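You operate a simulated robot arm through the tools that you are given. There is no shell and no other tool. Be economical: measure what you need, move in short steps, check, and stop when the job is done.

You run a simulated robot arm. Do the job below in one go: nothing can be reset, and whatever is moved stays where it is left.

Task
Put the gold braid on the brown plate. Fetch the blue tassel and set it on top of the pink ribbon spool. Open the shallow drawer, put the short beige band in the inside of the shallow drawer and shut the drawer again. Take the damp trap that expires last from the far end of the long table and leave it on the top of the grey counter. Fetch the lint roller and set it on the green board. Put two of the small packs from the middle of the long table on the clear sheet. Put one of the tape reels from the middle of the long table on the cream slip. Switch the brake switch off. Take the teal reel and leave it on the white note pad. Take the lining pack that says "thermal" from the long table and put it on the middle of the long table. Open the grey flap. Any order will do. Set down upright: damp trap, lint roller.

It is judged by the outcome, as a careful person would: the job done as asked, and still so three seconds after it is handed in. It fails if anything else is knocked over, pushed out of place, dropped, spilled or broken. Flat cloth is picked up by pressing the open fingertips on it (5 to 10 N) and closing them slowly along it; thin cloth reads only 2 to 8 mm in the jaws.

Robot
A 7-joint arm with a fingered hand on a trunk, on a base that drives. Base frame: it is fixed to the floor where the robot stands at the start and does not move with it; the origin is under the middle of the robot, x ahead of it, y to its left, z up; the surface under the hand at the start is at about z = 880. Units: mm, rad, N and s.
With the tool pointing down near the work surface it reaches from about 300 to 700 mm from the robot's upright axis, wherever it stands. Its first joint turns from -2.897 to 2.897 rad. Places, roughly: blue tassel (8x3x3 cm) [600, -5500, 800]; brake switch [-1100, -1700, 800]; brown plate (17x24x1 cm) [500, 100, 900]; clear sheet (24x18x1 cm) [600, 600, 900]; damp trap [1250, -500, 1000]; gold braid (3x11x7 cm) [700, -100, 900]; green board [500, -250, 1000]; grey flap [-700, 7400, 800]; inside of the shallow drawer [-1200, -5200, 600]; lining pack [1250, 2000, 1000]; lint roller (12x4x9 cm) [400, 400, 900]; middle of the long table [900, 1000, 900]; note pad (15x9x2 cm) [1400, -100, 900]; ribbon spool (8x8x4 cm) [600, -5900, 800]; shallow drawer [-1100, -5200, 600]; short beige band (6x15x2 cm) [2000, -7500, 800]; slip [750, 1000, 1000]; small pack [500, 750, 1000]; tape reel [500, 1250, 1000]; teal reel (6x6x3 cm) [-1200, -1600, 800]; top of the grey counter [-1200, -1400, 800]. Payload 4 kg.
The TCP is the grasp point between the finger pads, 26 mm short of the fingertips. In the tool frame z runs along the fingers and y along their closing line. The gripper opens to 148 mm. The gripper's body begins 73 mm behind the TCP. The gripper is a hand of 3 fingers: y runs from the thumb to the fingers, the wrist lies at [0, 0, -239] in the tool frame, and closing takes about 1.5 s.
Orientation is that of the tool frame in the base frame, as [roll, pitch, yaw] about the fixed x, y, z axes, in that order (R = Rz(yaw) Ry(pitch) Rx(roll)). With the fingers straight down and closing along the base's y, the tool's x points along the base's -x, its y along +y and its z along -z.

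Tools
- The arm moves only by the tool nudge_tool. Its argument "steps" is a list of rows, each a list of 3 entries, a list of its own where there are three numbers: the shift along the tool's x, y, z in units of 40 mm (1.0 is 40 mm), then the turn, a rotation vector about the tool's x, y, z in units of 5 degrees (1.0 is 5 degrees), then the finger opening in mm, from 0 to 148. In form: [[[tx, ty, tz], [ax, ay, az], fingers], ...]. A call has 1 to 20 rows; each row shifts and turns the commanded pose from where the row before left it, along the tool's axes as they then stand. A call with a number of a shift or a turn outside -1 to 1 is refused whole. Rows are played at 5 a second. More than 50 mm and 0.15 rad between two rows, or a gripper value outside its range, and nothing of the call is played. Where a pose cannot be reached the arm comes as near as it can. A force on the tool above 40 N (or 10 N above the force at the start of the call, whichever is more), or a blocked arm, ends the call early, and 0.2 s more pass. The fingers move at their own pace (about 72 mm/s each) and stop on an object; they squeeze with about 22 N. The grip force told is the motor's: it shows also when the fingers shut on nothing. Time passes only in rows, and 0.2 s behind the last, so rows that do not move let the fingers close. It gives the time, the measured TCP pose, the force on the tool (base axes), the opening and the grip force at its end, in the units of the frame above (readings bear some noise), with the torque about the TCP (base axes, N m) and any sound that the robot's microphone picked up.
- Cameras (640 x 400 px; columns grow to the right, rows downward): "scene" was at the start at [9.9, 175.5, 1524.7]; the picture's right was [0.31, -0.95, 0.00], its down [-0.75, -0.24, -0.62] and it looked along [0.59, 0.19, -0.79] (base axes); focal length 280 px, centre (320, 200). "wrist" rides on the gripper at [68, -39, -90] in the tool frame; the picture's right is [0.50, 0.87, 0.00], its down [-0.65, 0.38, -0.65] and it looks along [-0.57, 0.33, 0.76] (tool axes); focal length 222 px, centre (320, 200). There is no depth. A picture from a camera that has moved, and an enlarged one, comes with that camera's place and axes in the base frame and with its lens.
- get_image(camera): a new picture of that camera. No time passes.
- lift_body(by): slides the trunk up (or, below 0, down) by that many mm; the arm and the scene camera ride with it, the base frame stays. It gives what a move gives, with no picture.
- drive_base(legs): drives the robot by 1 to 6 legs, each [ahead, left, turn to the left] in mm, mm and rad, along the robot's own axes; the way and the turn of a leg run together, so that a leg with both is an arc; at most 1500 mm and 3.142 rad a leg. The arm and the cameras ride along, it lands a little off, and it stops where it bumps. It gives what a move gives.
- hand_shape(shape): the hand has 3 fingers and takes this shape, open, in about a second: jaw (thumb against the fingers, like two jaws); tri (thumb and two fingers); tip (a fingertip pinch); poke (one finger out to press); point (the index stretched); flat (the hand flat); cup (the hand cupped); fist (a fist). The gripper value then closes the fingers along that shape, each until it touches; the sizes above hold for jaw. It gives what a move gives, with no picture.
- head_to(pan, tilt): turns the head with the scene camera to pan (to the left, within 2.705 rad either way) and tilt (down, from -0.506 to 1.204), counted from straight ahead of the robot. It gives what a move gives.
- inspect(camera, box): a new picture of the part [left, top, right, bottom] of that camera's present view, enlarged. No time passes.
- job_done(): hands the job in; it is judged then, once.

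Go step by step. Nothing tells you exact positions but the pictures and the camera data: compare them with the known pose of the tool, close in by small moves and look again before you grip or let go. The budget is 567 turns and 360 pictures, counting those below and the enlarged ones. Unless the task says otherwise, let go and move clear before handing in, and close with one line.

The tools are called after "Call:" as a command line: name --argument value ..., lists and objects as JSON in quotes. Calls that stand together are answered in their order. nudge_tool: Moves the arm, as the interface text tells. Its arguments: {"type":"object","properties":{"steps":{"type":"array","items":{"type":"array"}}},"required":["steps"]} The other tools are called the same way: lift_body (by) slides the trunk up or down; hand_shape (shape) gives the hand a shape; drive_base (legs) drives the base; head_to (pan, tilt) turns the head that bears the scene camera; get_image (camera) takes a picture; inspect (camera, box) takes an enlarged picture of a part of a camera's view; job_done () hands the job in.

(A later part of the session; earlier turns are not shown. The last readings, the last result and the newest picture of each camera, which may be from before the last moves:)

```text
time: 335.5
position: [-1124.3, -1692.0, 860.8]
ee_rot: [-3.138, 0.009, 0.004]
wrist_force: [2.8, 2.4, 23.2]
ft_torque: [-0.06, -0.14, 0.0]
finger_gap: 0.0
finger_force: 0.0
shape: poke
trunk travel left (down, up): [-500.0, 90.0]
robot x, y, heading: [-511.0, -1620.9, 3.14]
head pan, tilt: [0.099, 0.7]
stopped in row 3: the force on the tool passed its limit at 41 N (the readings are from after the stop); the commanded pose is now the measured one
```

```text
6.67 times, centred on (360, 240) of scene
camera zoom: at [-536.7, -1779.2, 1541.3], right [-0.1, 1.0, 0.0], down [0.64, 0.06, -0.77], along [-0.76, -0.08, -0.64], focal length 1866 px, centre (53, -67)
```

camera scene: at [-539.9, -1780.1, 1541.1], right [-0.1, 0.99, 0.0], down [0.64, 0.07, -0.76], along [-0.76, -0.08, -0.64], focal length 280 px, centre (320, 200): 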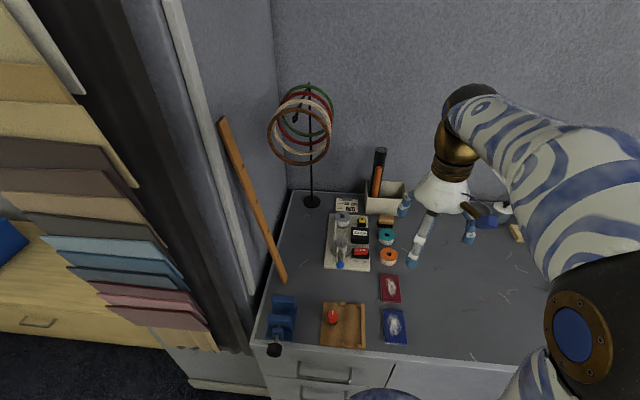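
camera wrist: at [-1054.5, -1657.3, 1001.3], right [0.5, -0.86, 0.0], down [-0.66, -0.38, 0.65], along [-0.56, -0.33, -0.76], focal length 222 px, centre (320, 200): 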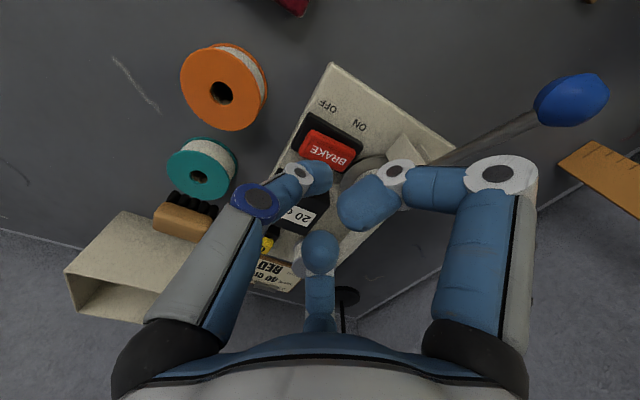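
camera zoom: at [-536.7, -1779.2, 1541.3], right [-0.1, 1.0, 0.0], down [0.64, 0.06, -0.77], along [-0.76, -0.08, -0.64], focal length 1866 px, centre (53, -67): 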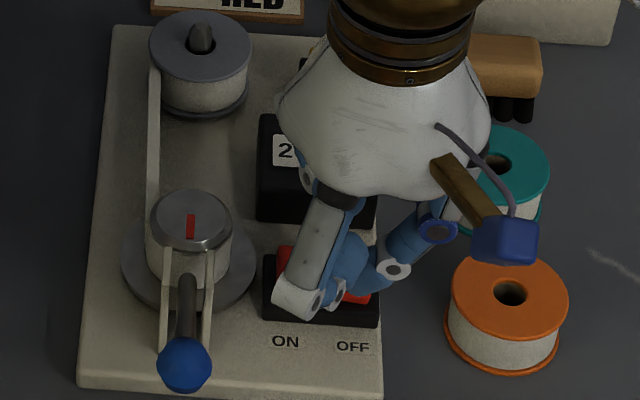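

Pressed firmly; I rise and check the rocker.

Call:
nudge_tool --steps '[[[0, 0, -0.5], [0, 0, 0], 148], [[0, 0, -1], [0, 0, 0], 148], [[0, 0, -1], [0, 0, 0], 148], [[0, 0, -1], [0, 0, 0], 148], [[0, 0, -1], [0, 0, 0], 148], [[1, 0, -0.5], [0, 0, 0], 148], [[1, 0, 0], [0, 0, 0], 148], [[0, 0, 0], [0, 0, 0], 148]]'

Call:
inspect --camera "scene" --box '[320, 210, 400, 270]'

Call:
inspect --camera "wrist" --box '[200, 80, 400, 220]'

```text
time: 337.3
position: [-1044.7, -1693.4, 1056.7]
ee_rot: [-3.141, 0.003, 0.0]
wrist_force: [0.9, -0.1, -0.1]
ft_torque: [0.0, 0.01, -0.03]
finger_gap: 0.0
finger_force: 0.0
shape: poke
trunk travel left (down, up): [-500.0, 90.0]
robot x, y, heading: [-511.5, -1620.9, -3.141]
head pan, tilt: [0.099, 0.7]
```

```text
6.67 times, centred on (360, 240) of scene
camera zoom: at [-539.8, -1779.7, 1541.1], right [-0.1, 0.99, 0.0], down [0.64, 0.06, -0.76], along [-0.76, -0.08, -0.64], focal length 1866 px, centre (53, -67)
```

zoom: 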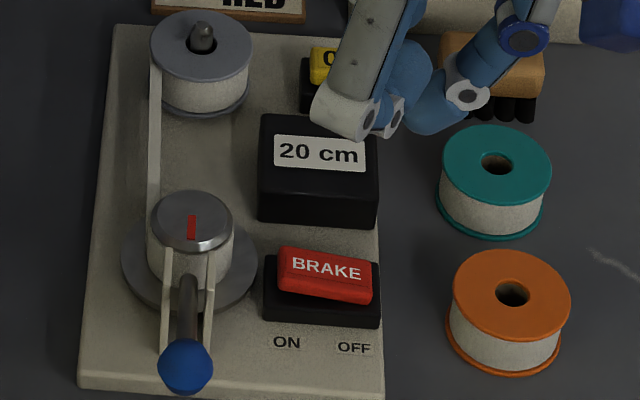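

```text
2.86 times, centred on (300, 150) of wrist
camera zoom: at [-975.7, -1655.8, 1145.9], right [0.5, -0.87, 0.0], down [-0.65, -0.38, 0.65], along [-0.57, -0.33, -0.76], focal length 635 px, centre (377, 343)
```

zoom: 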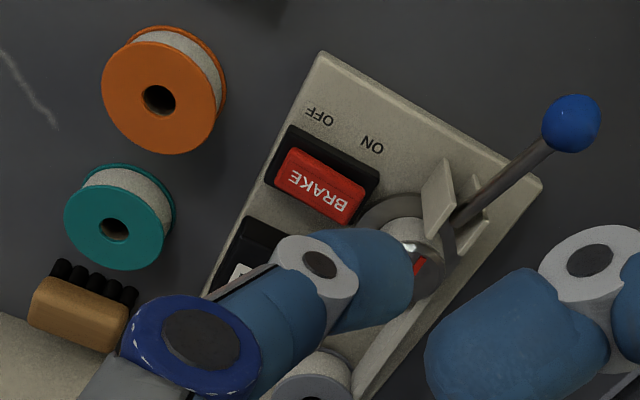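

Call:
hand_shape --shape "jaw"

Call:
drive_base --legs '[[25, 0, 0]]'

Call:
nudge_tool --steps '[[[-0.84, -0.35, 0], [0, 0, 0], 100], [[-0.84, -0.35, 0], [0, 0, 0], 85], [[-0.84, -0.35, 0], [0, 0, 0], 85], [[-0.84, -0.35, 0], [0, 0, 0], 85], [[-0.15, -0.35, 0.5], [0, 0, 0], 85], [[0, 0, 1], [0, 0, 0], 85], [[0, 0, 1], [0, 0, 0], 85], [[0, 0, 0], [0, 0, 0], 85]]'

Call:
get_image --camera "wrist"

```text
time: 338.2
position: [-1044.3, -1695.0, 1056.3]
ee_rot: [-3.14, 0.003, 0.002]
wrist_force: [-0.6, -0.6, 0.0]
ft_torque: [0.0, -0.01, -0.03]
finger_gap: 147.7
finger_force: 0.0
shape: jaw
trunk travel left (down, up): [-500.0, 90.0]
robot x, y, heading: [-513.8, -1623.6, -3.139]
head pan, tilt: [0.099, 0.7]
```

```text
time: 339.0
position: [-1068.2, -1695.0, 1054.7]
ee_rot: [-3.139, 0.001, 0.003]
wrist_force: [0.7, 0.6, -0.2]
ft_torque: [0.02, 0.0, -0.02]
finger_gap: 147.8
finger_force: 0.0
shape: jaw
trunk travel left (down, up): [-500.0, 90.0]
robot x, y, heading: [-536.2, -1621.6, 3.14]
head pan, tilt: [0.099, 0.7]
```

```text
time: 340.8
position: [-1210.5, -1623.6, 955.7]
ee_rot: [-3.137, 0.003, 0.0]
wrist_force: [0.4, 0.0, 0.4]
ft_torque: [-0.03, -0.02, -0.05]
finger_gap: 85.6
finger_force: 0.1
shape: jaw
trunk travel left (down, up): [-500.0, 90.0]
robot x, y, heading: [-537.9, -1619.9, 3.145]
head pan, tilt: [0.099, 0.7]
```

```text
221 pictures are left
camera wrist: at [-1143.1, -1585.8, 1046.2], right [0.5, -0.87, 0.0], down [-0.65, -0.38, 0.65], along [-0.57, -0.33, -0.76], focal length 222 px, centre (320, 200)
```

wrist: 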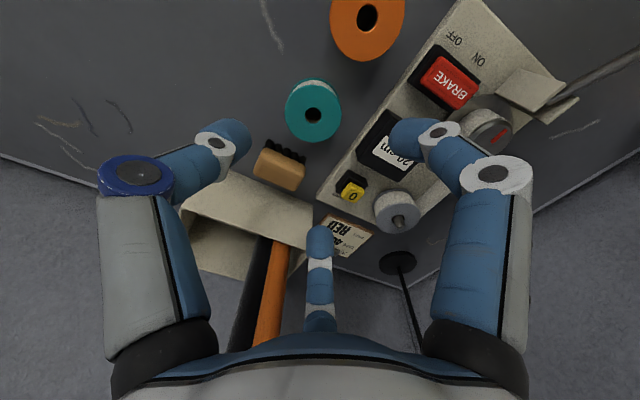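

Call:
nudge_tool --steps '[[[0, -0.1, 1], [0, 0, 0], 85], [[0, 0, 1], [0, 0, 0], 85], [[0, 0, 0.7], [0, 0, 0], 85], [[0, 0, 0.3], [0, 0, 0], 85], [[0, 0, 0], [0, 0, 0], 85]]'

Call:
get_image --camera "wrist"

```text
time: 342.0
position: [-1209.7, -1617.9, 836.3]
ee_rot: [-3.138, 0.001, 0.003]
wrist_force: [-0.8, -0.3, 0.4]
ft_torque: [-0.02, 0.04, -0.02]
finger_gap: 85.5
finger_force: 0.1
shape: jaw
trunk travel left (down, up): [-500.0, 90.0]
robot x, y, heading: [-536.6, -1623.4, 3.141]
head pan, tilt: [0.099, 0.7]
```

```text
220 pictures are left
camera wrist: at [-1142.2, -1579.9, 925.6], right [0.5, -0.87, 0.0], down [-0.65, -0.38, 0.65], along [-0.57, -0.33, -0.76], focal length 222 px, centre (320, 200)
```

wrist: 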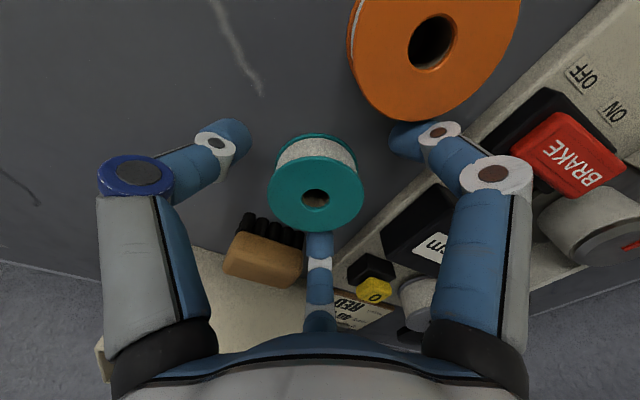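

Call:
nudge_tool --steps '[[[0, 0, 0.15], [0, 0, 0], 85], [[0, 0, 0], [0, 0, 0], 70], [[0, 0, 0], [0, 0, 0], 55], [[0, 0, 0], [0, 0, 0], 40], [[0, 0, 0], [0, 0, 0], 20], [[0, 0, 0], [0, 0, 0], 0], [[0, 0, 0], [0, 0, 0], 0]]'

Call:
get_image --camera "wrist"

```text
time: 343.6
position: [-1209.3, -1619.3, 830.8]
ee_rot: [-3.138, 0.002, 0.003]
wrist_force: [-0.1, -0.1, 0.2]
ft_torque: [0.02, -0.01, 0.02]
finger_gap: 47.4
finger_force: 21.9
shape: jaw
trunk travel left (down, up): [-500.0, 90.0]
robot x, y, heading: [-538.8, -1620.5, 3.141]
head pan, tilt: [0.099, 0.7]
```

```text
219 pictures are left
camera wrist: at [-1142.3, -1580.5, 919.5], right [0.5, -0.87, 0.0], down [-0.65, -0.38, 0.65], along [-0.57, -0.33, -0.76], focal length 222 px, centre (320, 200)
```

wrist: 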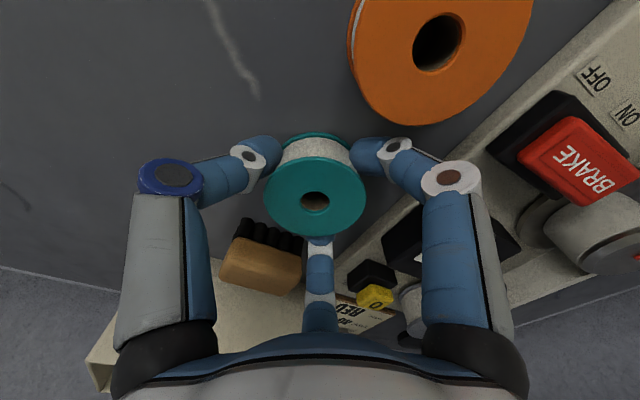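

Call:
nudge_tool --steps '[[[0, 0, -0.5], [0, 0, 0], 0], [[0, 0, -1], [0, 0, 0], 0], [[0, 0, -1], [0, 0, 0], 0], [[0, 0, -1], [0, 0, 0], 0], [[0, 0, -1], [0, 0, 0], 0], [[0, 0, -1], [0, 0, 0], 0], [[0.5, 0, -0.8], [0, 0, 0], 0], [[1, 0, 0], [0, 0, 0], 0], [[1, 0, 0], [0, 0, 0], 0], [[1, 0, 0], [0, 0, 0], 0], [[1, 0, 0], [0, 0, 0], 0], [[1, 0, 0], [0, 0, 0], 0], [[0, 0, 0], [0, 0, 0], 0]]'

Call:
get_image --camera "scene"

Call:
drive_base --legs '[[-320, 0, 0], [0, 600, 0], [-1400, 0, 0], [-1440, 0, 0]]'

```text
time: 346.4
position: [-989.5, -1620.3, 1081.9]
ee_rot: [-3.137, 0.002, 0.001]
wrist_force: [-0.4, 0.4, -1.7]
ft_torque: [0.01, -0.01, 0.02]
finger_gap: 47.1
finger_force: 21.9
shape: jaw
trunk travel left (down, up): [-500.0, 90.0]
robot x, y, heading: [-538.7, -1621.4, 3.141]
head pan, tilt: [0.099, 0.7]
```

```text
218 pictures are left
camera scene: at [-564.8, -1779.7, 1541.1], right [-0.1, 1.0, 0.0], down [0.64, 0.06, -0.76], along [-0.76, -0.08, -0.64], focal length 280 px, centre (320, 200)
```

scene: 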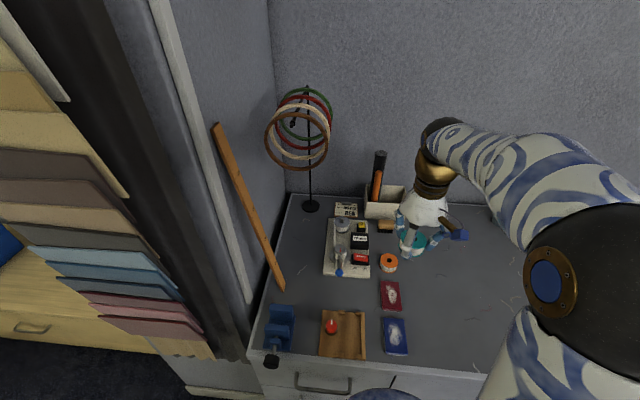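

```text
time: 365.1
position: [2208.9, -2247.6, 1082.4]
ee_rot: [-3.14, 0.002, 0.02]
wrist_force: [-1.6, -0.4, -0.7]
ft_torque: [-0.02, 0.01, 0.03]
finger_gap: 47.0
finger_force: 22.2
shape: jaw
trunk travel left (down, up): [-500.0, 90.0]
robot x, y, heading: [2659.6, -2242.5, -3.124]
head pan, tilt: [0.099, 0.7]
```

Call:
drive_base --legs '[[0, -1400, -0.018], [0, -780, 0]]'

Call:
head_to --pan 0.1 --tilt 0.6

Call:
get_image --camera "scene"

```text
time: 376.0
position: [2201.3, -25.3, 1082.0]
ee_rot: [-3.138, 0.002, -0.009]
wrist_force: [-1.5, -0.5, -0.2]
ft_torque: [-0.03, -0.01, -0.01]
finger_gap: 47.2
finger_force: 21.8
shape: jaw
trunk travel left (down, up): [-500.0, 90.0]
robot x, y, heading: [2655.3, -28.9, 3.131]
head pan, tilt: [0.099, 0.7]
```

```text
time: 376.7
position: [2202.1, -25.4, 1083.0]
ee_rot: [-3.137, 0.003, -0.011]
wrist_force: [0.3, 0.0, -0.5]
ft_torque: [0.01, -0.03, 0.02]
finger_gap: 47.1
finger_force: 22.2
shape: jaw
trunk travel left (down, up): [-500.0, 90.0]
robot x, y, heading: [2655.1, -33.7, 3.132]
head pan, tilt: [0.099, 0.6]
```

```text
217 pictures are left
camera scene: at [2620.8, -190.6, 1549.8], right [-0.09, 1.0, 0.0], down [0.56, 0.05, -0.82], along [-0.82, -0.07, -0.57], focal length 280 px, centre (320, 200)
```

scene: 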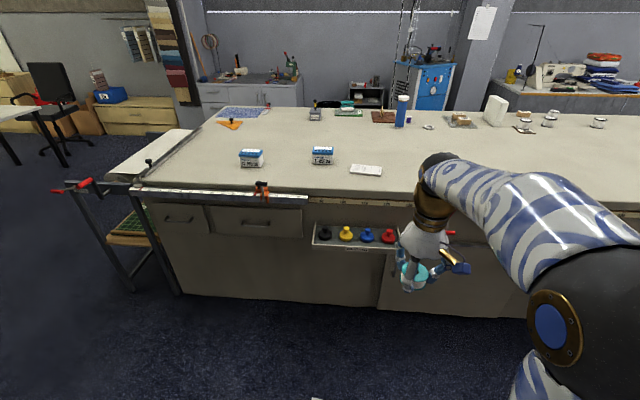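

Call:
inspect --camera "scene" --box '[220, 130, 400, 200]'

Call:
inspect --camera "scene" --box '[230, 140, 340, 175]'

```text
3.56 times, centred on (310, 165) of scene
camera zoom: at [2620.8, -190.6, 1549.8], right [-0.09, 1.0, 0.0], down [0.56, 0.05, -0.82], along [-0.82, -0.07, -0.57], focal length 995 px, centre (356, 324)
```

zoom: 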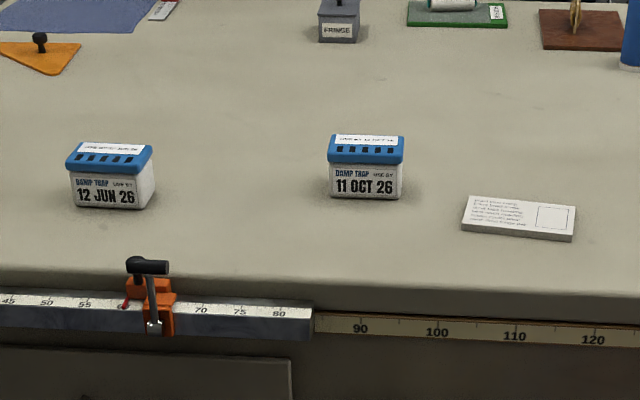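

```text
5.82 times, centred on (285, 158) of scene
camera zoom: at [2620.8, -190.6, 1549.8], right [-0.09, 1.0, 0.0], down [0.56, 0.05, -0.82], along [-0.82, -0.07, -0.57], focal length 1628 px, centre (524, 447)
```

zoom: 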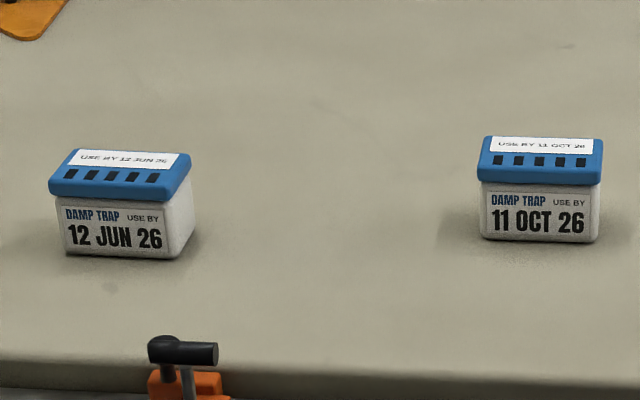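

Call:
drive_base --legs '[[660, 40, 0.01]]'

Call:
get_image --camera "wrist"

Call:
head_to --pan 0.1 --tilt 0.9

Call:
get_image --camera "scene"

```text
time: 380.3
position: [1549.4, -77.2, 1082.0]
ee_rot: [-3.138, 0.002, 0.018]
wrist_force: [0.7, 0.3, -1.1]
ft_torque: [-0.03, -0.01, 0.04]
finger_gap: 47.3
finger_force: 21.8
shape: jaw
trunk travel left (down, up): [-500.0, 90.0]
robot x, y, heading: [2001.3, -74.2, -3.131]
head pan, tilt: [0.099, 0.6]
```

```text
214 pictures are left
camera wrist: at [1616.2, -37.9, 1172.2], right [0.51, -0.86, 0.0], down [-0.65, -0.39, 0.65], along [-0.56, -0.33, -0.76], focal length 222 px, centre (320, 200)
```

wrist: 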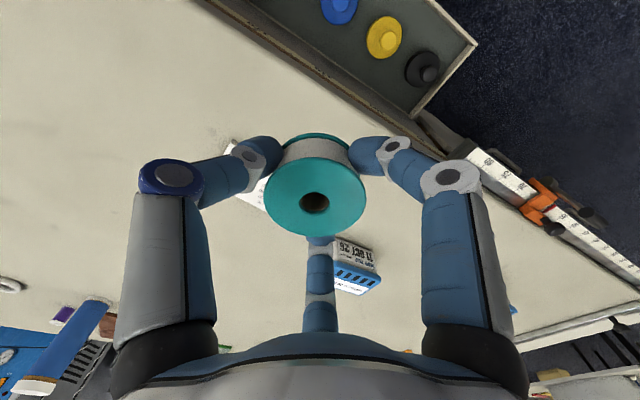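

```text
time: 381.1
position: [1549.4, -77.0, 1081.7]
ee_rot: [-3.139, 0.002, 0.016]
wrist_force: [-0.1, -0.2, -0.8]
ft_torque: [0.05, 0.01, 0.02]
finger_gap: 47.0
finger_force: 22.4
shape: jaw
trunk travel left (down, up): [-500.0, 90.0]
robot x, y, heading: [1999.6, -72.9, -3.128]
head pan, tilt: [0.099, 0.901]
```

```text
213 pictures are left
camera scene: at [1985.3, -230.4, 1525.1], right [-0.11, 0.99, 0.0], down [0.78, 0.09, -0.62], along [-0.62, -0.07, -0.78], focal length 280 px, centre (320, 200)
```

scene: 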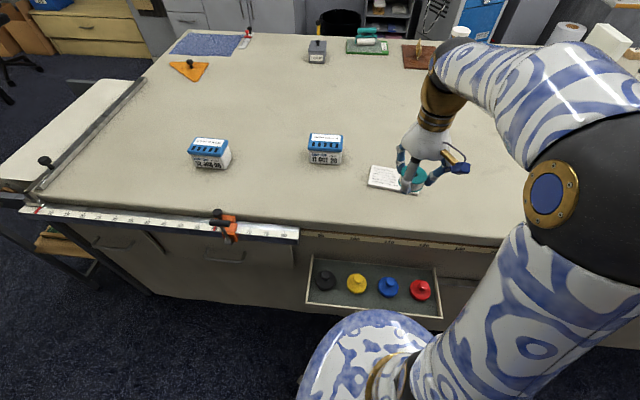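

Call:
nudge_tool --steps '[[[-0.8, -0.03, 0], [0, 0, 0], 0], [[-0.8, -0.03, 0], [0, 0, 0], 0], [[-0.8, -0.03, 0], [0, 0, 0], 0], [[-0.8, -0.03, 0], [0, 0, 0], 0], [[-0.8, 0, 0.4], [0, 0, 0], 0], [[0, 0, 0.9], [0, 0, 0], 0], [[0, 0, 0.9], [0, 0, 0], 0], [[0, 0, 0], [0, 0, 0], 0]]'

Call:
get_image --camera "wrist"

Call:
inspect --camera "scene" --box '[320, 120, 500, 230]'

```text
time: 382.9
position: [1390.5, -74.4, 994.3]
ee_rot: [-3.138, 0.002, 0.015]
wrist_force: [0.4, -0.4, -0.7]
ft_torque: [0.0, -0.02, -0.03]
finger_gap: 46.9
finger_force: 21.7
shape: jaw
trunk travel left (down, up): [-500.0, 90.0]
robot x, y, heading: [1999.8, -72.5, -3.124]
head pan, tilt: [0.099, 0.901]
```

```text
212 pictures are left
camera wrist: at [1458.4, -34.7, 1084.2], right [0.51, -0.86, 0.0], down [-0.65, -0.39, 0.65], along [-0.56, -0.33, -0.76], focal length 222 px, centre (320, 200)
```

wrist: 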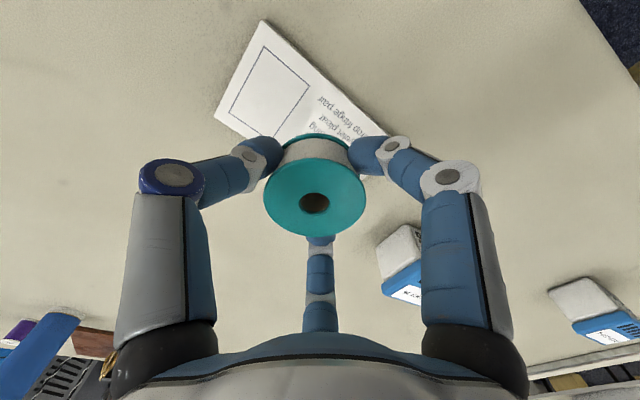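

```text
3.56 times, centred on (410, 175) of scene
camera zoom: at [1985.0, -230.4, 1525.0], right [-0.11, 0.99, 0.0], down [0.78, 0.09, -0.62], along [-0.62, -0.07, -0.78], focal length 995 px, centre (0, 289)
```

zoom: 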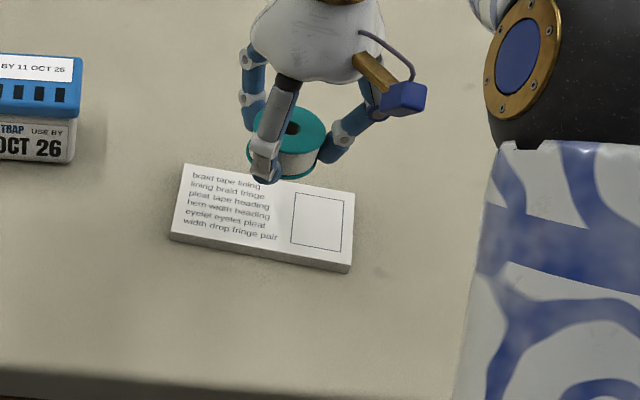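

Call:
nudge_tool --steps '[[[-0.18, -0.05, 0.6], [0, 0, 0], 0], [[0, 0, 0.6], [0, 0, 0], 0], [[0, 0, 0.15], [0, 0, 0], 0], [[0, 0, 0], [0, 0, 0], 0]]'

Call:
nudge_tool --steps '[[[0, 0, 0.08], [0, 0, 0], 0], [[0, 0, 0.06], [0, 0, 0], 0], [[0, 0, 0], [0, 0, 0], 0]]'

Call:
get_image --camera "wrist"

```text
time: 383.9
position: [1383.2, -72.5, 942.5]
ee_rot: [-3.138, 0.0, 0.016]
wrist_force: [0.2, -0.2, -0.1]
ft_torque: [0.01, 0.0, 0.03]
finger_gap: 46.9
finger_force: 22.1
shape: jaw
trunk travel left (down, up): [-500.0, 90.0]
robot x, y, heading: [2001.1, -74.0, -3.126]
head pan, tilt: [0.099, 0.901]
```

```text
time: 384.7
position: [1381.9, -72.7, 937.3]
ee_rot: [-3.137, 0.002, 0.015]
wrist_force: [0.0, 0.2, -0.2]
ft_torque: [0.01, 0.02, 0.02]
finger_gap: 47.0
finger_force: 22.5
shape: jaw
trunk travel left (down, up): [-500.0, 90.0]
robot x, y, heading: [2000.7, -73.2, -3.133]
head pan, tilt: [0.099, 0.901]
```

```text
210 pictures are left
camera wrist: at [1449.0, -33.4, 1026.1], right [0.51, -0.86, 0.0], down [-0.65, -0.39, 0.65], along [-0.56, -0.33, -0.76], focal length 222 px, centre (320, 200)
```

wrist: 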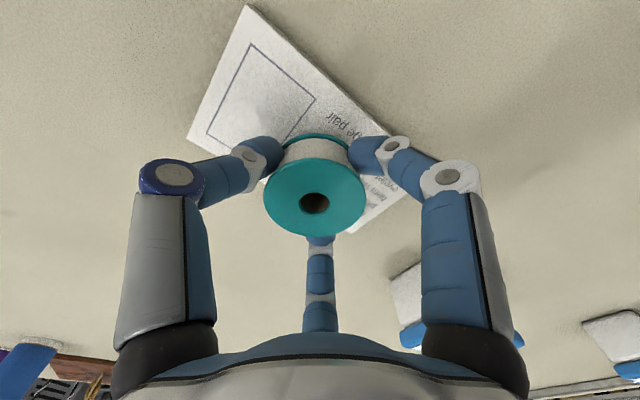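

Call:
nudge_tool --steps '[[[0, 0, 0.08], [0, 0, 0], 0], [[0, 0, 0.05], [0, 0, 0], 0], [[0, 0, 0], [0, 0, 0], 0]]'

Call:
nudge_tool --steps '[[[0, 0, 0.05], [0, 0, 0], 0], [[0, 0, 0.04], [0, 0, 0], 0], [[0, 0, 0], [0, 0, 0], 0]]'

```text
time: 385.5
position: [1381.2, -72.1, 930.2]
ee_rot: [-3.138, 0.001, 0.015]
wrist_force: [0.2, -0.7, -0.2]
ft_torque: [-0.03, 0.01, -0.04]
finger_gap: 47.1
finger_force: 21.7
shape: jaw
trunk travel left (down, up): [-500.0, 90.0]
robot x, y, heading: [1998.2, -72.1, -3.125]
head pan, tilt: [0.099, 0.901]
```

```text
time: 386.3
position: [1381.8, -72.6, 926.0]
ee_rot: [-3.137, 0.0, 0.017]
wrist_force: [-0.2, -0.3, -0.4]
ft_torque: [0.02, 0.0, -0.02]
finger_gap: 46.7
finger_force: 22.0
shape: jaw
trunk travel left (down, up): [-500.0, 90.0]
robot x, y, heading: [1998.0, -73.2, -3.125]
head pan, tilt: [0.099, 0.901]
```

Call:
nudge_tool --steps '[[[0, 0, 0.05], [0, 0, 0], 0], [[0, 0, 0.04], [0, 0, 0], 0], [[0, 0, 0], [0, 0, 0], 0]]'

Call:
inspect --camera "wrist" --box '[180, 60, 440, 260]'

```text
time: 387.1
position: [1381.4, -72.4, 922.7]
ee_rot: [-3.137, 0.003, 0.016]
wrist_force: [-0.4, -0.6, -0.5]
ft_torque: [-0.02, 0.01, 0.0]
finger_gap: 46.9
finger_force: 22.0
shape: jaw
trunk travel left (down, up): [-500.0, 90.0]
robot x, y, heading: [2002.7, -73.4, -3.128]
head pan, tilt: [0.099, 0.901]
```

```text
2.00 times, centred on (310, 160) of wrist
camera zoom: at [1448.3, -33.0, 1012.5], right [0.51, -0.86, 0.0], down [-0.65, -0.39, 0.65], along [-0.56, -0.33, -0.76], focal length 444 px, centre (340, 280)
```

zoom: 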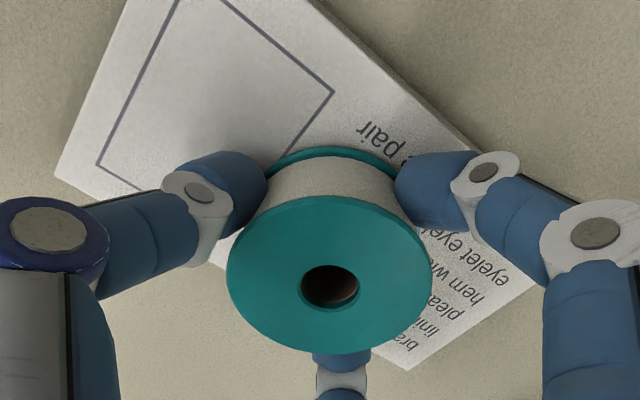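

Call:
nudge_tool --steps '[[[0, 0, 0.05], [0, 0, 0], 0], [[0, 0, 0.05], [0, 0, 0], 0], [[0, 0, 0], [0, 0, 0], 0]]'

Call:
nudge_tool --steps '[[[0, 0, 0.05], [0, 0, 0], 0], [[0, 0, 0.04], [0, 0, 0], 0], [[0, 0, 0], [0, 0, 0], 0]]'

```text
time: 387.9
position: [1382.0, -72.3, 919.7]
ee_rot: [-3.138, 0.005, 0.014]
wrist_force: [-1.1, -0.1, 12.0]
ft_torque: [0.05, 0.09, 0.01]
finger_gap: 47.2
finger_force: 21.8
shape: jaw
trunk travel left (down, up): [-500.0, 90.0]
robot x, y, heading: [1997.5, -70.6, -3.127]
head pan, tilt: [0.099, 0.901]
```

```text
time: 388.7
position: [1383.1, -71.5, 917.7]
ee_rot: [-3.137, 0.008, 0.018]
wrist_force: [-4.2, 2.0, 36.7]
ft_torque: [0.13, 0.22, 0.03]
finger_gap: 49.2
finger_force: 21.7
shape: jaw
trunk travel left (down, up): [-500.0, 90.0]
robot x, y, heading: [2003.4, -71.1, -3.13]
head pan, tilt: [0.099, 0.901]
```

Call:
nudge_tool --steps '[[[0, 0, -0.07], [0, 0, 0], 0], [[0, 0, 0], [0, 0, 0], 50], [[0, 0, 0], [0, 0, 0], 60], [[0, 0, 0], [0, 0, 0], 80], [[0, 0, 0], [0, 0, 0], 95], [[0, 0, -0.5], [0, 0, 0], 95], [[0, 0, -1], [0, 0, 0], 120], [[0, 0, -1], [0, 0, 0], 140], [[0, 0, -1], [0, 0, 0], 140], [[0, 0, 0], [0, 0, 0], 140]]'

Call:
get_image --camera "wrist"

Call:
inspect --camera "scene" --box '[280, 120, 460, 230]'

```text
time: 390.9
position: [1381.0, -71.6, 1059.2]
ee_rot: [-3.138, -0.001, 0.015]
wrist_force: [-0.6, -0.1, 0.8]
ft_torque: [0.0, 0.02, 0.0]
finger_gap: 139.6
finger_force: 0.1
shape: jaw
trunk travel left (down, up): [-500.0, 90.0]
robot x, y, heading: [1999.8, -71.5, -3.125]
head pan, tilt: [0.099, 0.901]
```

```text
208 pictures are left
camera wrist: at [1448.8, -32.6, 1148.7], right [0.51, -0.86, 0.0], down [-0.65, -0.39, 0.65], along [-0.56, -0.33, -0.76], focal length 222 px, centre (320, 200)
```

wrist: 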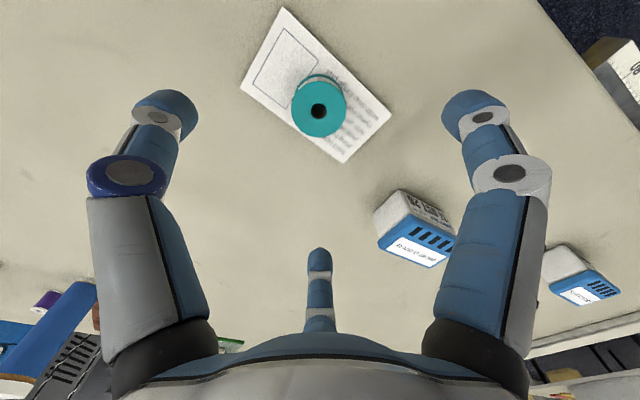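

```text
3.56 times, centred on (370, 175) of scene
camera zoom: at [1985.3, -230.4, 1525.0], right [-0.11, 0.99, 0.0], down [0.78, 0.09, -0.62], along [-0.62, -0.07, -0.78], focal length 995 px, centre (142, 289)
```

zoom: 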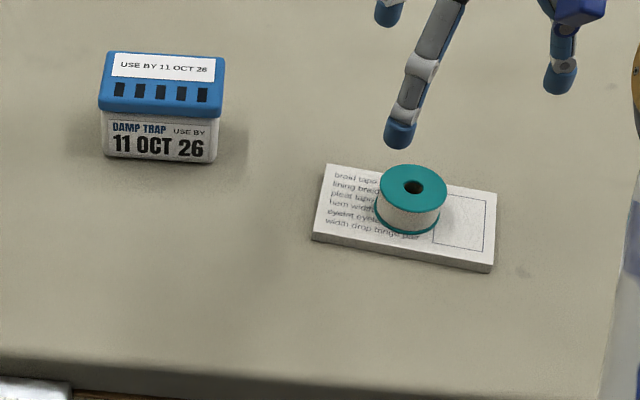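

Call:
drive_base --legs '[[0, 490, -0.012], [115, 0, 0]]'

Call:
get_image --camera "wrist"

Call:
get_image --camera "scene"

```text
time: 394.6
position: [1267.8, -549.5, 1058.0]
ee_rot: [-3.138, 0.003, 0.003]
wrist_force: [1.2, 1.3, -0.4]
ft_torque: [0.01, -0.01, 0.01]
finger_gap: 139.8
finger_force: 0.2
shape: jaw
trunk travel left (down, up): [-500.0, 90.0]
robot x, y, heading: [1887.5, -556.7, 3.141]
head pan, tilt: [0.099, 0.901]
```

```text
206 pictures are left
camera wrist: at [1335.6, -512.0, 1147.9], right [0.5, -0.87, 0.0], down [-0.65, -0.38, 0.65], along [-0.57, -0.33, -0.76], focal length 222 px, centre (320, 200)
```

wrist: 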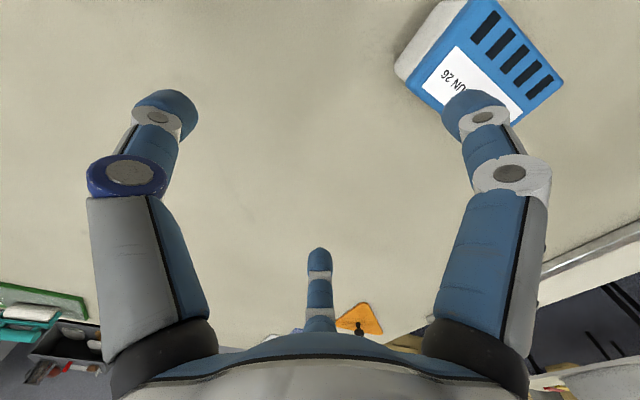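

```text
205 pictures are left
camera scene: at [1869.2, -717.1, 1525.0], right [-0.1, 1.0, 0.0], down [0.78, 0.08, -0.62], along [-0.62, -0.06, -0.78], focal length 280 px, centre (320, 200)
```

scene: 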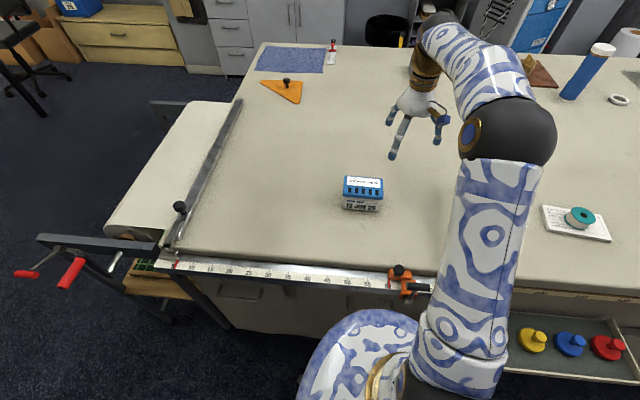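

Call:
nudge_tool --steps '[[[0.07, -0.93, 0], [0, 0, 0], 148], [[0.07, -0.93, 0], [0, 0, 0], 148], [[0.07, -0.93, 0], [0, 0, 0], 148], [[0.07, -0.93, 0], [0, 0, 0], 148], [[0.07, -0.93, 0], [0, 0, 0], 148], [[0.07, -0.93, 0], [0, 0, 0], 148], [[0.07, -0.93, 0], [0, 0, 0], 148], [[0, 0, 0], [0, 0, 0], 148]]'

Call:
get_image --camera "wrist"

```text
time: 396.4
position: [1287.4, -290.4, 1060.5]
ee_rot: [-3.137, 0.002, 0.003]
wrist_force: [-0.5, -0.4, 0.3]
ft_torque: [-0.01, -0.03, 0.02]
finger_gap: 148.0
finger_force: 0.0
shape: jaw
trunk travel left (down, up): [-500.0, 90.0]
robot x, y, heading: [1887.8, -558.8, 3.145]
head pan, tilt: [0.099, 0.901]
```

```text
204 pictures are left
camera wrist: at [1354.8, -252.2, 1149.8], right [0.5, -0.87, 0.0], down [-0.65, -0.38, 0.65], along [-0.57, -0.33, -0.76], focal length 222 px, centre (320, 200)
```

wrist: 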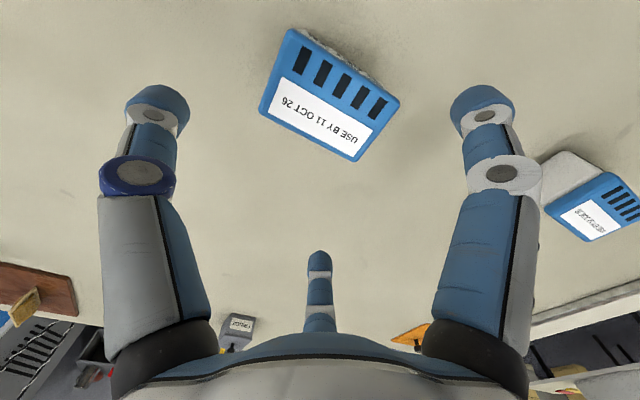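

Call:
nudge_tool --steps '[[[0.3, 0.05, 0.7], [0, 0, 0], 148], [[0, 0, 1], [0, 0, 0], 148], [[0, 0, 1], [0, 0, 0], 148], [[0, 0, 0.6], [0, 0, 0], 148], [[0, 0, 0], [0, 0, 0], 148]]'

Call:
get_image --camera "wrist"

```text
time: 397.6
position: [1299.8, -291.0, 927.6]
ee_rot: [-3.139, 0.001, 0.002]
wrist_force: [-0.4, -0.3, -0.1]
ft_torque: [0.0, 0.01, -0.01]
finger_gap: 148.0
finger_force: 0.0
shape: jaw
trunk travel left (down, up): [-500.0, 90.0]
robot x, y, heading: [1888.9, -561.6, 3.144]
head pan, tilt: [0.099, 0.901]
```

```text
203 pictures are left
camera wrist: at [1367.6, -253.0, 1017.5], right [0.5, -0.87, 0.0], down [-0.65, -0.38, 0.65], along [-0.57, -0.33, -0.76], focal length 222 px, centre (320, 200)
```

wrist: 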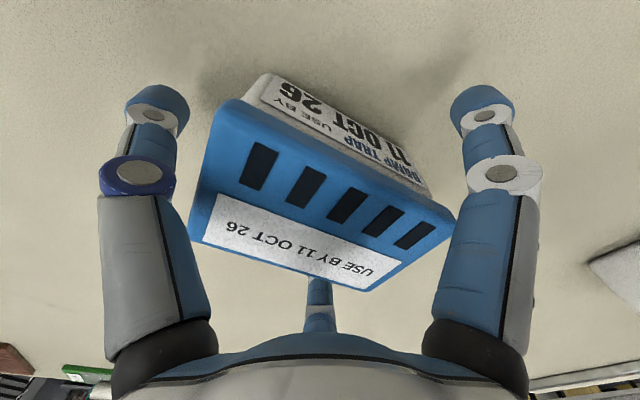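

Call:
nudge_tool --steps '[[[0, 0, 0.2], [0, 0, 0], 148], [[0, 0, 0], [0, 0, 0], 120], [[0, 0, 0], [0, 0, 0], 100], [[0, 0, 0], [0, 0, 0], 80], [[0, 0, 0], [0, 0, 0], 60], [[0, 0, 0], [0, 0, 0], 40], [[0, 0, 0], [0, 0, 0], 20], [[0, 0, 0], [0, 0, 0], 0], [[0, 0, 0], [0, 0, 0], 0]]'

Call:
get_image --camera "wrist"

```text
time: 399.6
position: [1299.3, -291.5, 919.6]
ee_rot: [-3.137, 0.002, 0.001]
wrist_force: [0.6, -0.2, 0.1]
ft_torque: [0.03, 0.03, 0.05]
finger_gap: 72.5
finger_force: 22.4
shape: jaw
trunk travel left (down, up): [-500.0, 90.0]
robot x, y, heading: [1888.4, -558.7, 3.146]
head pan, tilt: [0.099, 0.901]
```

```text
202 pictures are left
camera wrist: at [1367.2, -253.0, 1009.4], right [0.5, -0.87, 0.0], down [-0.65, -0.38, 0.65], along [-0.57, -0.33, -0.76], focal length 222 px, centre (320, 200)
```

wrist: 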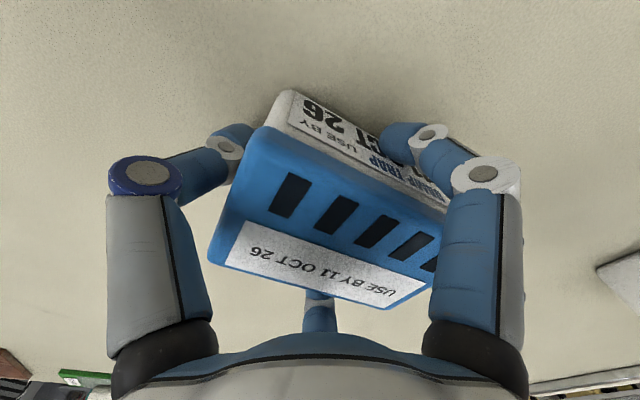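

Call:
nudge_tool --steps '[[[0, 0, -0.3], [0, 0, 0], 0], [[0, 0, -0.7], [0, 0, 0], 0], [[0, 0, 0], [0, 0, 0], 0], [[0, 0, 0], [0, 0, 0], 0]]'

Call:
get_image --camera "wrist"

```text
time: 400.6
position: [1299.2, -293.3, 959.1]
ee_rot: [-3.139, 0.0, 0.001]
wrist_force: [0.6, -0.1, -2.9]
ft_torque: [0.06, -0.04, 0.0]
finger_gap: 72.5
finger_force: 21.7
shape: jaw
trunk travel left (down, up): [-500.0, 90.0]
robot x, y, heading: [1886.7, -562.0, 3.141]
head pan, tilt: [0.099, 0.901]
```

```text
201 pictures are left
camera wrist: at [1368.3, -253.0, 1049.0], right [0.5, -0.87, 0.0], down [-0.65, -0.38, 0.65], along [-0.57, -0.33, -0.76], focal length 222 px, centre (320, 200)
```

wrist: 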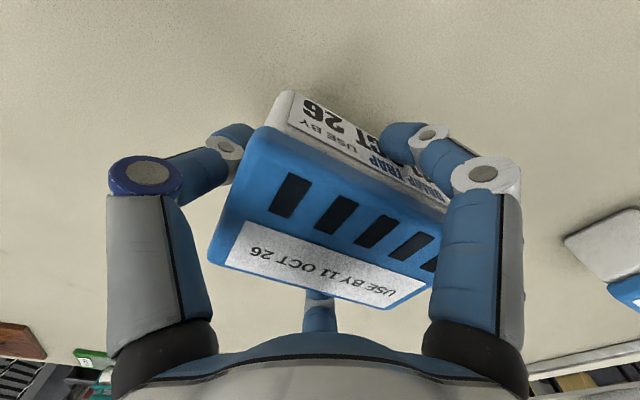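

Call:
nudge_tool --steps '[[[0, 0, -1], [0, 0, 0], 0], [[0, 0, -1], [0, 0, 0], 0], [[0, 0, -1], [0, 0, 0], 0], [[0.5, 0.95, 0], [0, 0, 0], 0], [[0.5, 0.95, 0], [0, 0, 0], 0], [[0.5, 0.95, 0], [0, 0, 0], 0], [[0.5, 0.95, 0], [0, 0, 0], 0], [[0.5, 0.95, 0], [0, 0, 0], 0], [[0.5, 0.95, 0], [0, 0, 0], 0], [[0.5, 0.95, 0], [0, 0, 0], 0], [[0, 0, 0], [0, 0, 0], 0]]'

Call:
drive_base --legs '[[-720, 0, 0], [0, 1400, 0], [0, 280, 0], [1400, 0, 0], [1200, 0, 0]]'

Call:
drive_base --legs '[[0, -740, 0], [350, 0, 0]]'

Call:
head_to --pan 0.1 --tilt 0.8

Call:
get_image --camera "scene"

```text
time: 403.0
position: [1440.2, -555.7, 1079.6]
ee_rot: [-3.139, 0.002, 0.001]
wrist_force: [0.2, 0.1, -2.4]
ft_torque: [0.02, 0.03, 0.01]
finger_gap: 71.7
finger_force: 22.3
shape: jaw
trunk travel left (down, up): [-500.0, 90.0]
robot x, y, heading: [1889.5, -559.1, 3.143]
head pan, tilt: [0.099, 0.901]
```

```text
time: 427.3
position: [-429.5, -2211.5, 1080.1]
ee_rot: [-3.138, 0.002, 0.0]
wrist_force: [-0.3, -0.2, -2.5]
ft_torque: [0.06, -0.03, -0.05]
finger_gap: 72.0
finger_force: 22.1
shape: jaw
trunk travel left (down, up): [-500.0, 90.0]
robot x, y, heading: [17.4, -2218.0, 3.143]
head pan, tilt: [0.099, 0.901]
```

```text
time: 433.1
position: [-776.6, -1483.9, 1080.6]
ee_rot: [-3.137, 0.003, -0.009]
wrist_force: [-0.5, 0.2, -1.8]
ft_torque: [0.06, 0.0, -0.02]
finger_gap: 71.6
finger_force: 22.1
shape: jaw
trunk travel left (down, up): [-500.0, 90.0]
robot x, y, heading: [-333.5, -1492.7, 3.131]
head pan, tilt: [0.099, 0.901]
```

```text
time: 433.8
position: [-777.7, -1483.9, 1080.0]
ee_rot: [-3.14, 0.001, -0.009]
wrist_force: [0.0, 0.0, -1.2]
ft_torque: [0.04, 0.03, 0.01]
finger_gap: 71.9
finger_force: 22.3
shape: jaw
trunk travel left (down, up): [-500.0, 90.0]
robot x, y, heading: [-330.7, -1498.6, 3.13]
head pan, tilt: [0.099, 0.799]
```

```text
200 pictures are left
camera scene: at [-354.6, -1651.3, 1532.9], right [-0.09, 1.0, 0.0], down [0.71, 0.06, -0.7], along [-0.69, -0.06, -0.72], focal length 280 px, centre (320, 200)
```

scene: 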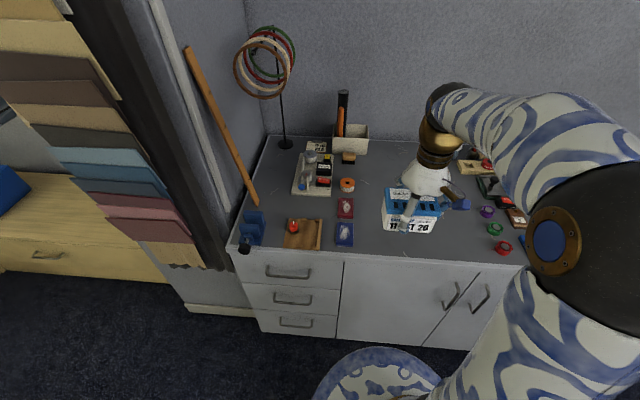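

Call:
drive_base --legs '[[190, -60, 0.01]]'

Call:
nudge_tool --steps '[[[-0.8, 0, 0.5], [0, 0, 0], 0], [[-0.8, 0, 0.5], [0, 0, 0], 0], [[-0.5, 0, 0.6], [0, 0, 0], 0], [[0, 0, 1], [0, 0, 0], 0], [[0, 0, 1], [0, 0, 0], 0], [[0, 0, 0], [0, 0, 0], 0]]'

Call:
get_image --camera "wrist"

Call:
get_image --camera "scene"

```text
time: 435.3
position: [-964.0, -1427.8, 1078.7]
ee_rot: [-3.137, 0.002, 0.001]
wrist_force: [-0.5, 0.9, -1.5]
ft_torque: [0.04, 0.04, 0.0]
finger_gap: 71.7
finger_force: 21.9
shape: jaw
trunk travel left (down, up): [-500.0, 90.0]
robot x, y, heading: [-519.1, -1433.3, 3.139]
head pan, tilt: [0.099, 0.799]
```

```text
time: 436.7
position: [-1048.2, -1426.8, 938.5]
ee_rot: [-3.138, 0.002, -0.001]
wrist_force: [0.3, -0.8, -2.3]
ft_torque: [0.05, 0.03, 0.01]
finger_gap: 71.5
finger_force: 22.1
shape: jaw
trunk travel left (down, up): [-500.0, 90.0]
robot x, y, heading: [-513.7, -1434.0, 3.138]
head pan, tilt: [0.099, 0.799]
```

```text
199 pictures are left
camera wrist: at [-980.2, -1387.3, 1027.4], right [0.5, -0.87, 0.0], down [-0.65, -0.38, 0.65], along [-0.57, -0.32, -0.76], focal length 222 px, centre (320, 200)
```

wrist: 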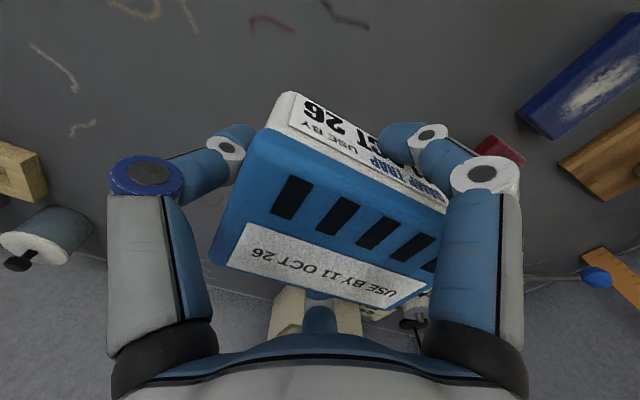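

```text
198 pictures are left
camera scene: at [-538.6, -1590.6, 1532.9], right [-0.1, 1.0, 0.0], down [0.71, 0.07, -0.7], along [-0.69, -0.07, -0.72], focal length 280 px, centre (320, 200)
```

scene: 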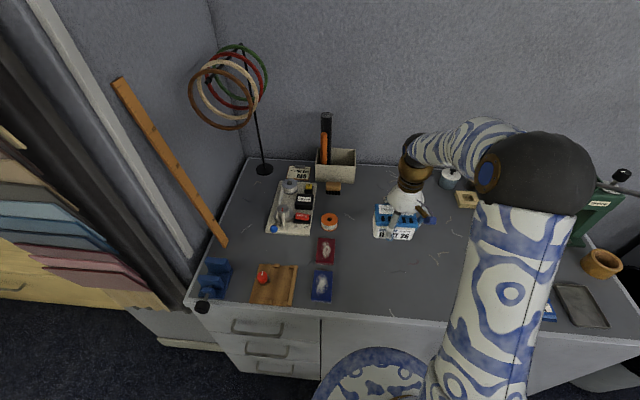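

Call:
nudge_tool --steps '[[[0, 0, 0.9], [0, 0, 0], 0], [[0, 0, 0.9], [0, 0, 0], 0], [[0, 0, 0.25], [0, 0, 0], 0], [[0, 0, 0.1], [0, 0, 0], 0], [[0, 0, 0], [0, 0, 0], 0]]'

Call:
nudge_tool --steps '[[[0, 0, 0.06], [0, 0, 0], 0], [[0, 0, 0.05], [0, 0, 0], 0], [[0, 0, 0], [0, 0, 0], 0]]'

```text
time: 437.9
position: [-1047.9, -1425.6, 849.4]
ee_rot: [-3.137, 0.002, 0.001]
wrist_force: [0.3, 0.1, -2.9]
ft_torque: [0.03, 0.01, 0.0]
finger_gap: 71.5
finger_force: 21.8
shape: jaw
trunk travel left (down, up): [-500.0, 90.0]
robot x, y, heading: [-516.0, -1430.5, 3.144]
head pan, tilt: [0.099, 0.799]
```

```text
time: 438.7
position: [-1046.9, -1425.3, 845.9]
ee_rot: [-3.14, 0.002, 0.0]
wrist_force: [-0.7, 0.6, -2.0]
ft_torque: [0.02, -0.02, -0.01]
finger_gap: 71.3
finger_force: 22.1
shape: jaw
trunk travel left (down, up): [-500.0, 90.0]
robot x, y, heading: [-516.3, -1434.4, 3.138]
head pan, tilt: [0.099, 0.799]
```

Call:
nudge_tool --steps '[[[0, 0, 0.06], [0, 0, 0], 0], [[0, 0, 0.06], [0, 0, 0], 0], [[0, 0, 0], [0, 0, 0], 0]]'

Call:
nudge_tool --steps '[[[0, 0, 0.04], [0, 0, 0], 0], [[0, 0, 0.04], [0, 0, 0], 0], [[0, 0, 0], [0, 0, 0], 0]]'

```text
time: 439.5
position: [-1046.7, -1425.1, 840.4]
ee_rot: [-3.139, 0.002, 0.001]
wrist_force: [0.7, 0.2, -2.4]
ft_torque: [0.02, 0.02, 0.02]
finger_gap: 71.6
finger_force: 21.8
shape: jaw
trunk travel left (down, up): [-500.0, 90.0]
robot x, y, heading: [-518.6, -1435.4, 3.143]
head pan, tilt: [0.099, 0.799]
```

```text
time: 440.3
position: [-1046.8, -1426.4, 838.5]
ee_rot: [-3.14, 0.006, 0.001]
wrist_force: [0.4, -0.6, 11.6]
ft_torque: [-0.01, 0.0, 0.01]
finger_gap: 71.4
finger_force: 21.9
shape: jaw
trunk travel left (down, up): [-500.0, 90.0]
robot x, y, heading: [-518.0, -1429.7, 3.14]
head pan, tilt: [0.099, 0.799]
```

Call:
nudge_tool --steps '[[[0, 0, 0], [0, 0, 0], 75], [[0, 0, 0], [0, 0, 0], 90], [[0, 0, 0], [0, 0, 0], 120], [[0, 0, 0], [0, 0, 0], 148], [[0, 0, 0], [0, 0, 0], 148], [[0, 0, -0.6], [0, 0, 0], 148], [[0, 0, -1], [0, 0, 0], 148], [[0, 0, -1], [0, 0, 0], 148], [[0, 0, -1], [0, 0, 0], 148], [[0, 0, -1], [0, 0, 0], 148], [[0.5, 0, -1], [0, 0, 0], 148], [[1, 0, 0], [0, 0, 0], 148], [[1, 0, 0], [0, 0, 0], 148], [[0, 0, 0], [0, 0, 0], 148]]'

Call:
get_image --camera "scene"

```text
time: 443.3
position: [-948.1, -1428.1, 1060.8]
ee_rot: [-3.139, 0.001, -0.001]
wrist_force: [-0.6, -0.2, 1.0]
ft_torque: [-0.02, 0.0, 0.01]
finger_gap: 147.9
finger_force: 0.1
shape: jaw
trunk travel left (down, up): [-500.0, 90.0]
robot x, y, heading: [-514.6, -1431.7, 3.137]
head pan, tilt: [0.099, 0.799]
```

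```text
197 pictures are left
camera scene: at [-538.1, -1590.6, 1532.9], right [-0.1, 1.0, 0.0], down [0.71, 0.07, -0.7], along [-0.69, -0.07, -0.72], focal length 280 px, centre (320, 200)
```

scene: 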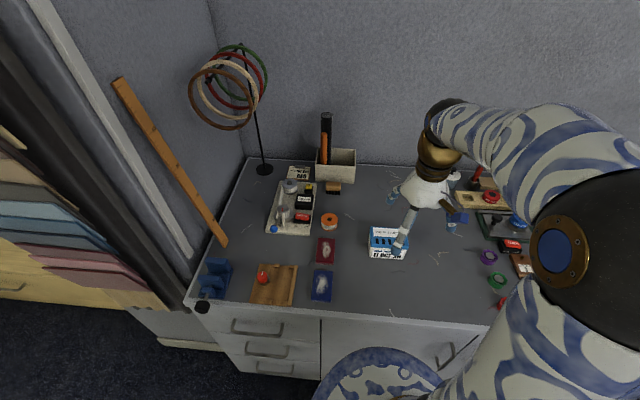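

Call:
drive_base --legs '[[-600, 0, 0], [0, 1000, 0], [0, 0, 1.57]]'

Call:
head_to --pan 0.0 --tilt 0.4

Call:
get_image --camera "scene"

```text
time: 455.4
position: [85.3, -2874.2, 1061.1]
ee_rot: [-3.138, 0.002, 1.585]
wrist_force: [-0.1, 0.1, -0.6]
ft_torque: [0.0, 0.05, -0.02]
finger_gap: 147.8
finger_force: 0.0
shape: jaw
trunk travel left (down, up): [-500.0, 90.0]
robot x, y, heading: [84.6, -2442.5, -1.562]
head pan, tilt: [0.099, 0.799]
```

```text
time: 456.2
position: [84.9, -2873.6, 1061.7]
ee_rot: [-3.138, 0.001, 1.585]
wrist_force: [-0.1, -0.5, 0.0]
ft_torque: [0.05, 0.01, -0.04]
finger_gap: 148.2
finger_force: 0.0
shape: jaw
trunk travel left (down, up): [-500.0, 90.0]
robot x, y, heading: [81.8, -2437.0, -1.56]
head pan, tilt: [0.0, 0.4]
```

```text
196 pictures are left
camera scene: at [234.2, -2470.6, 1568.0], right [-1.0, -0.01, 0.0], down [0.0, 0.39, -0.92], along [0.01, -0.92, -0.39], focal length 280 px, centre (320, 200)
```

scene: 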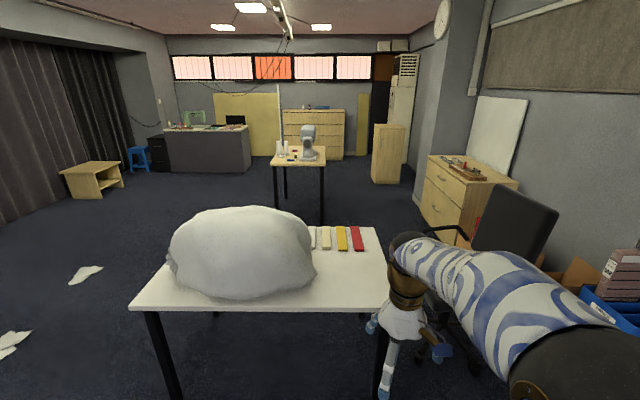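

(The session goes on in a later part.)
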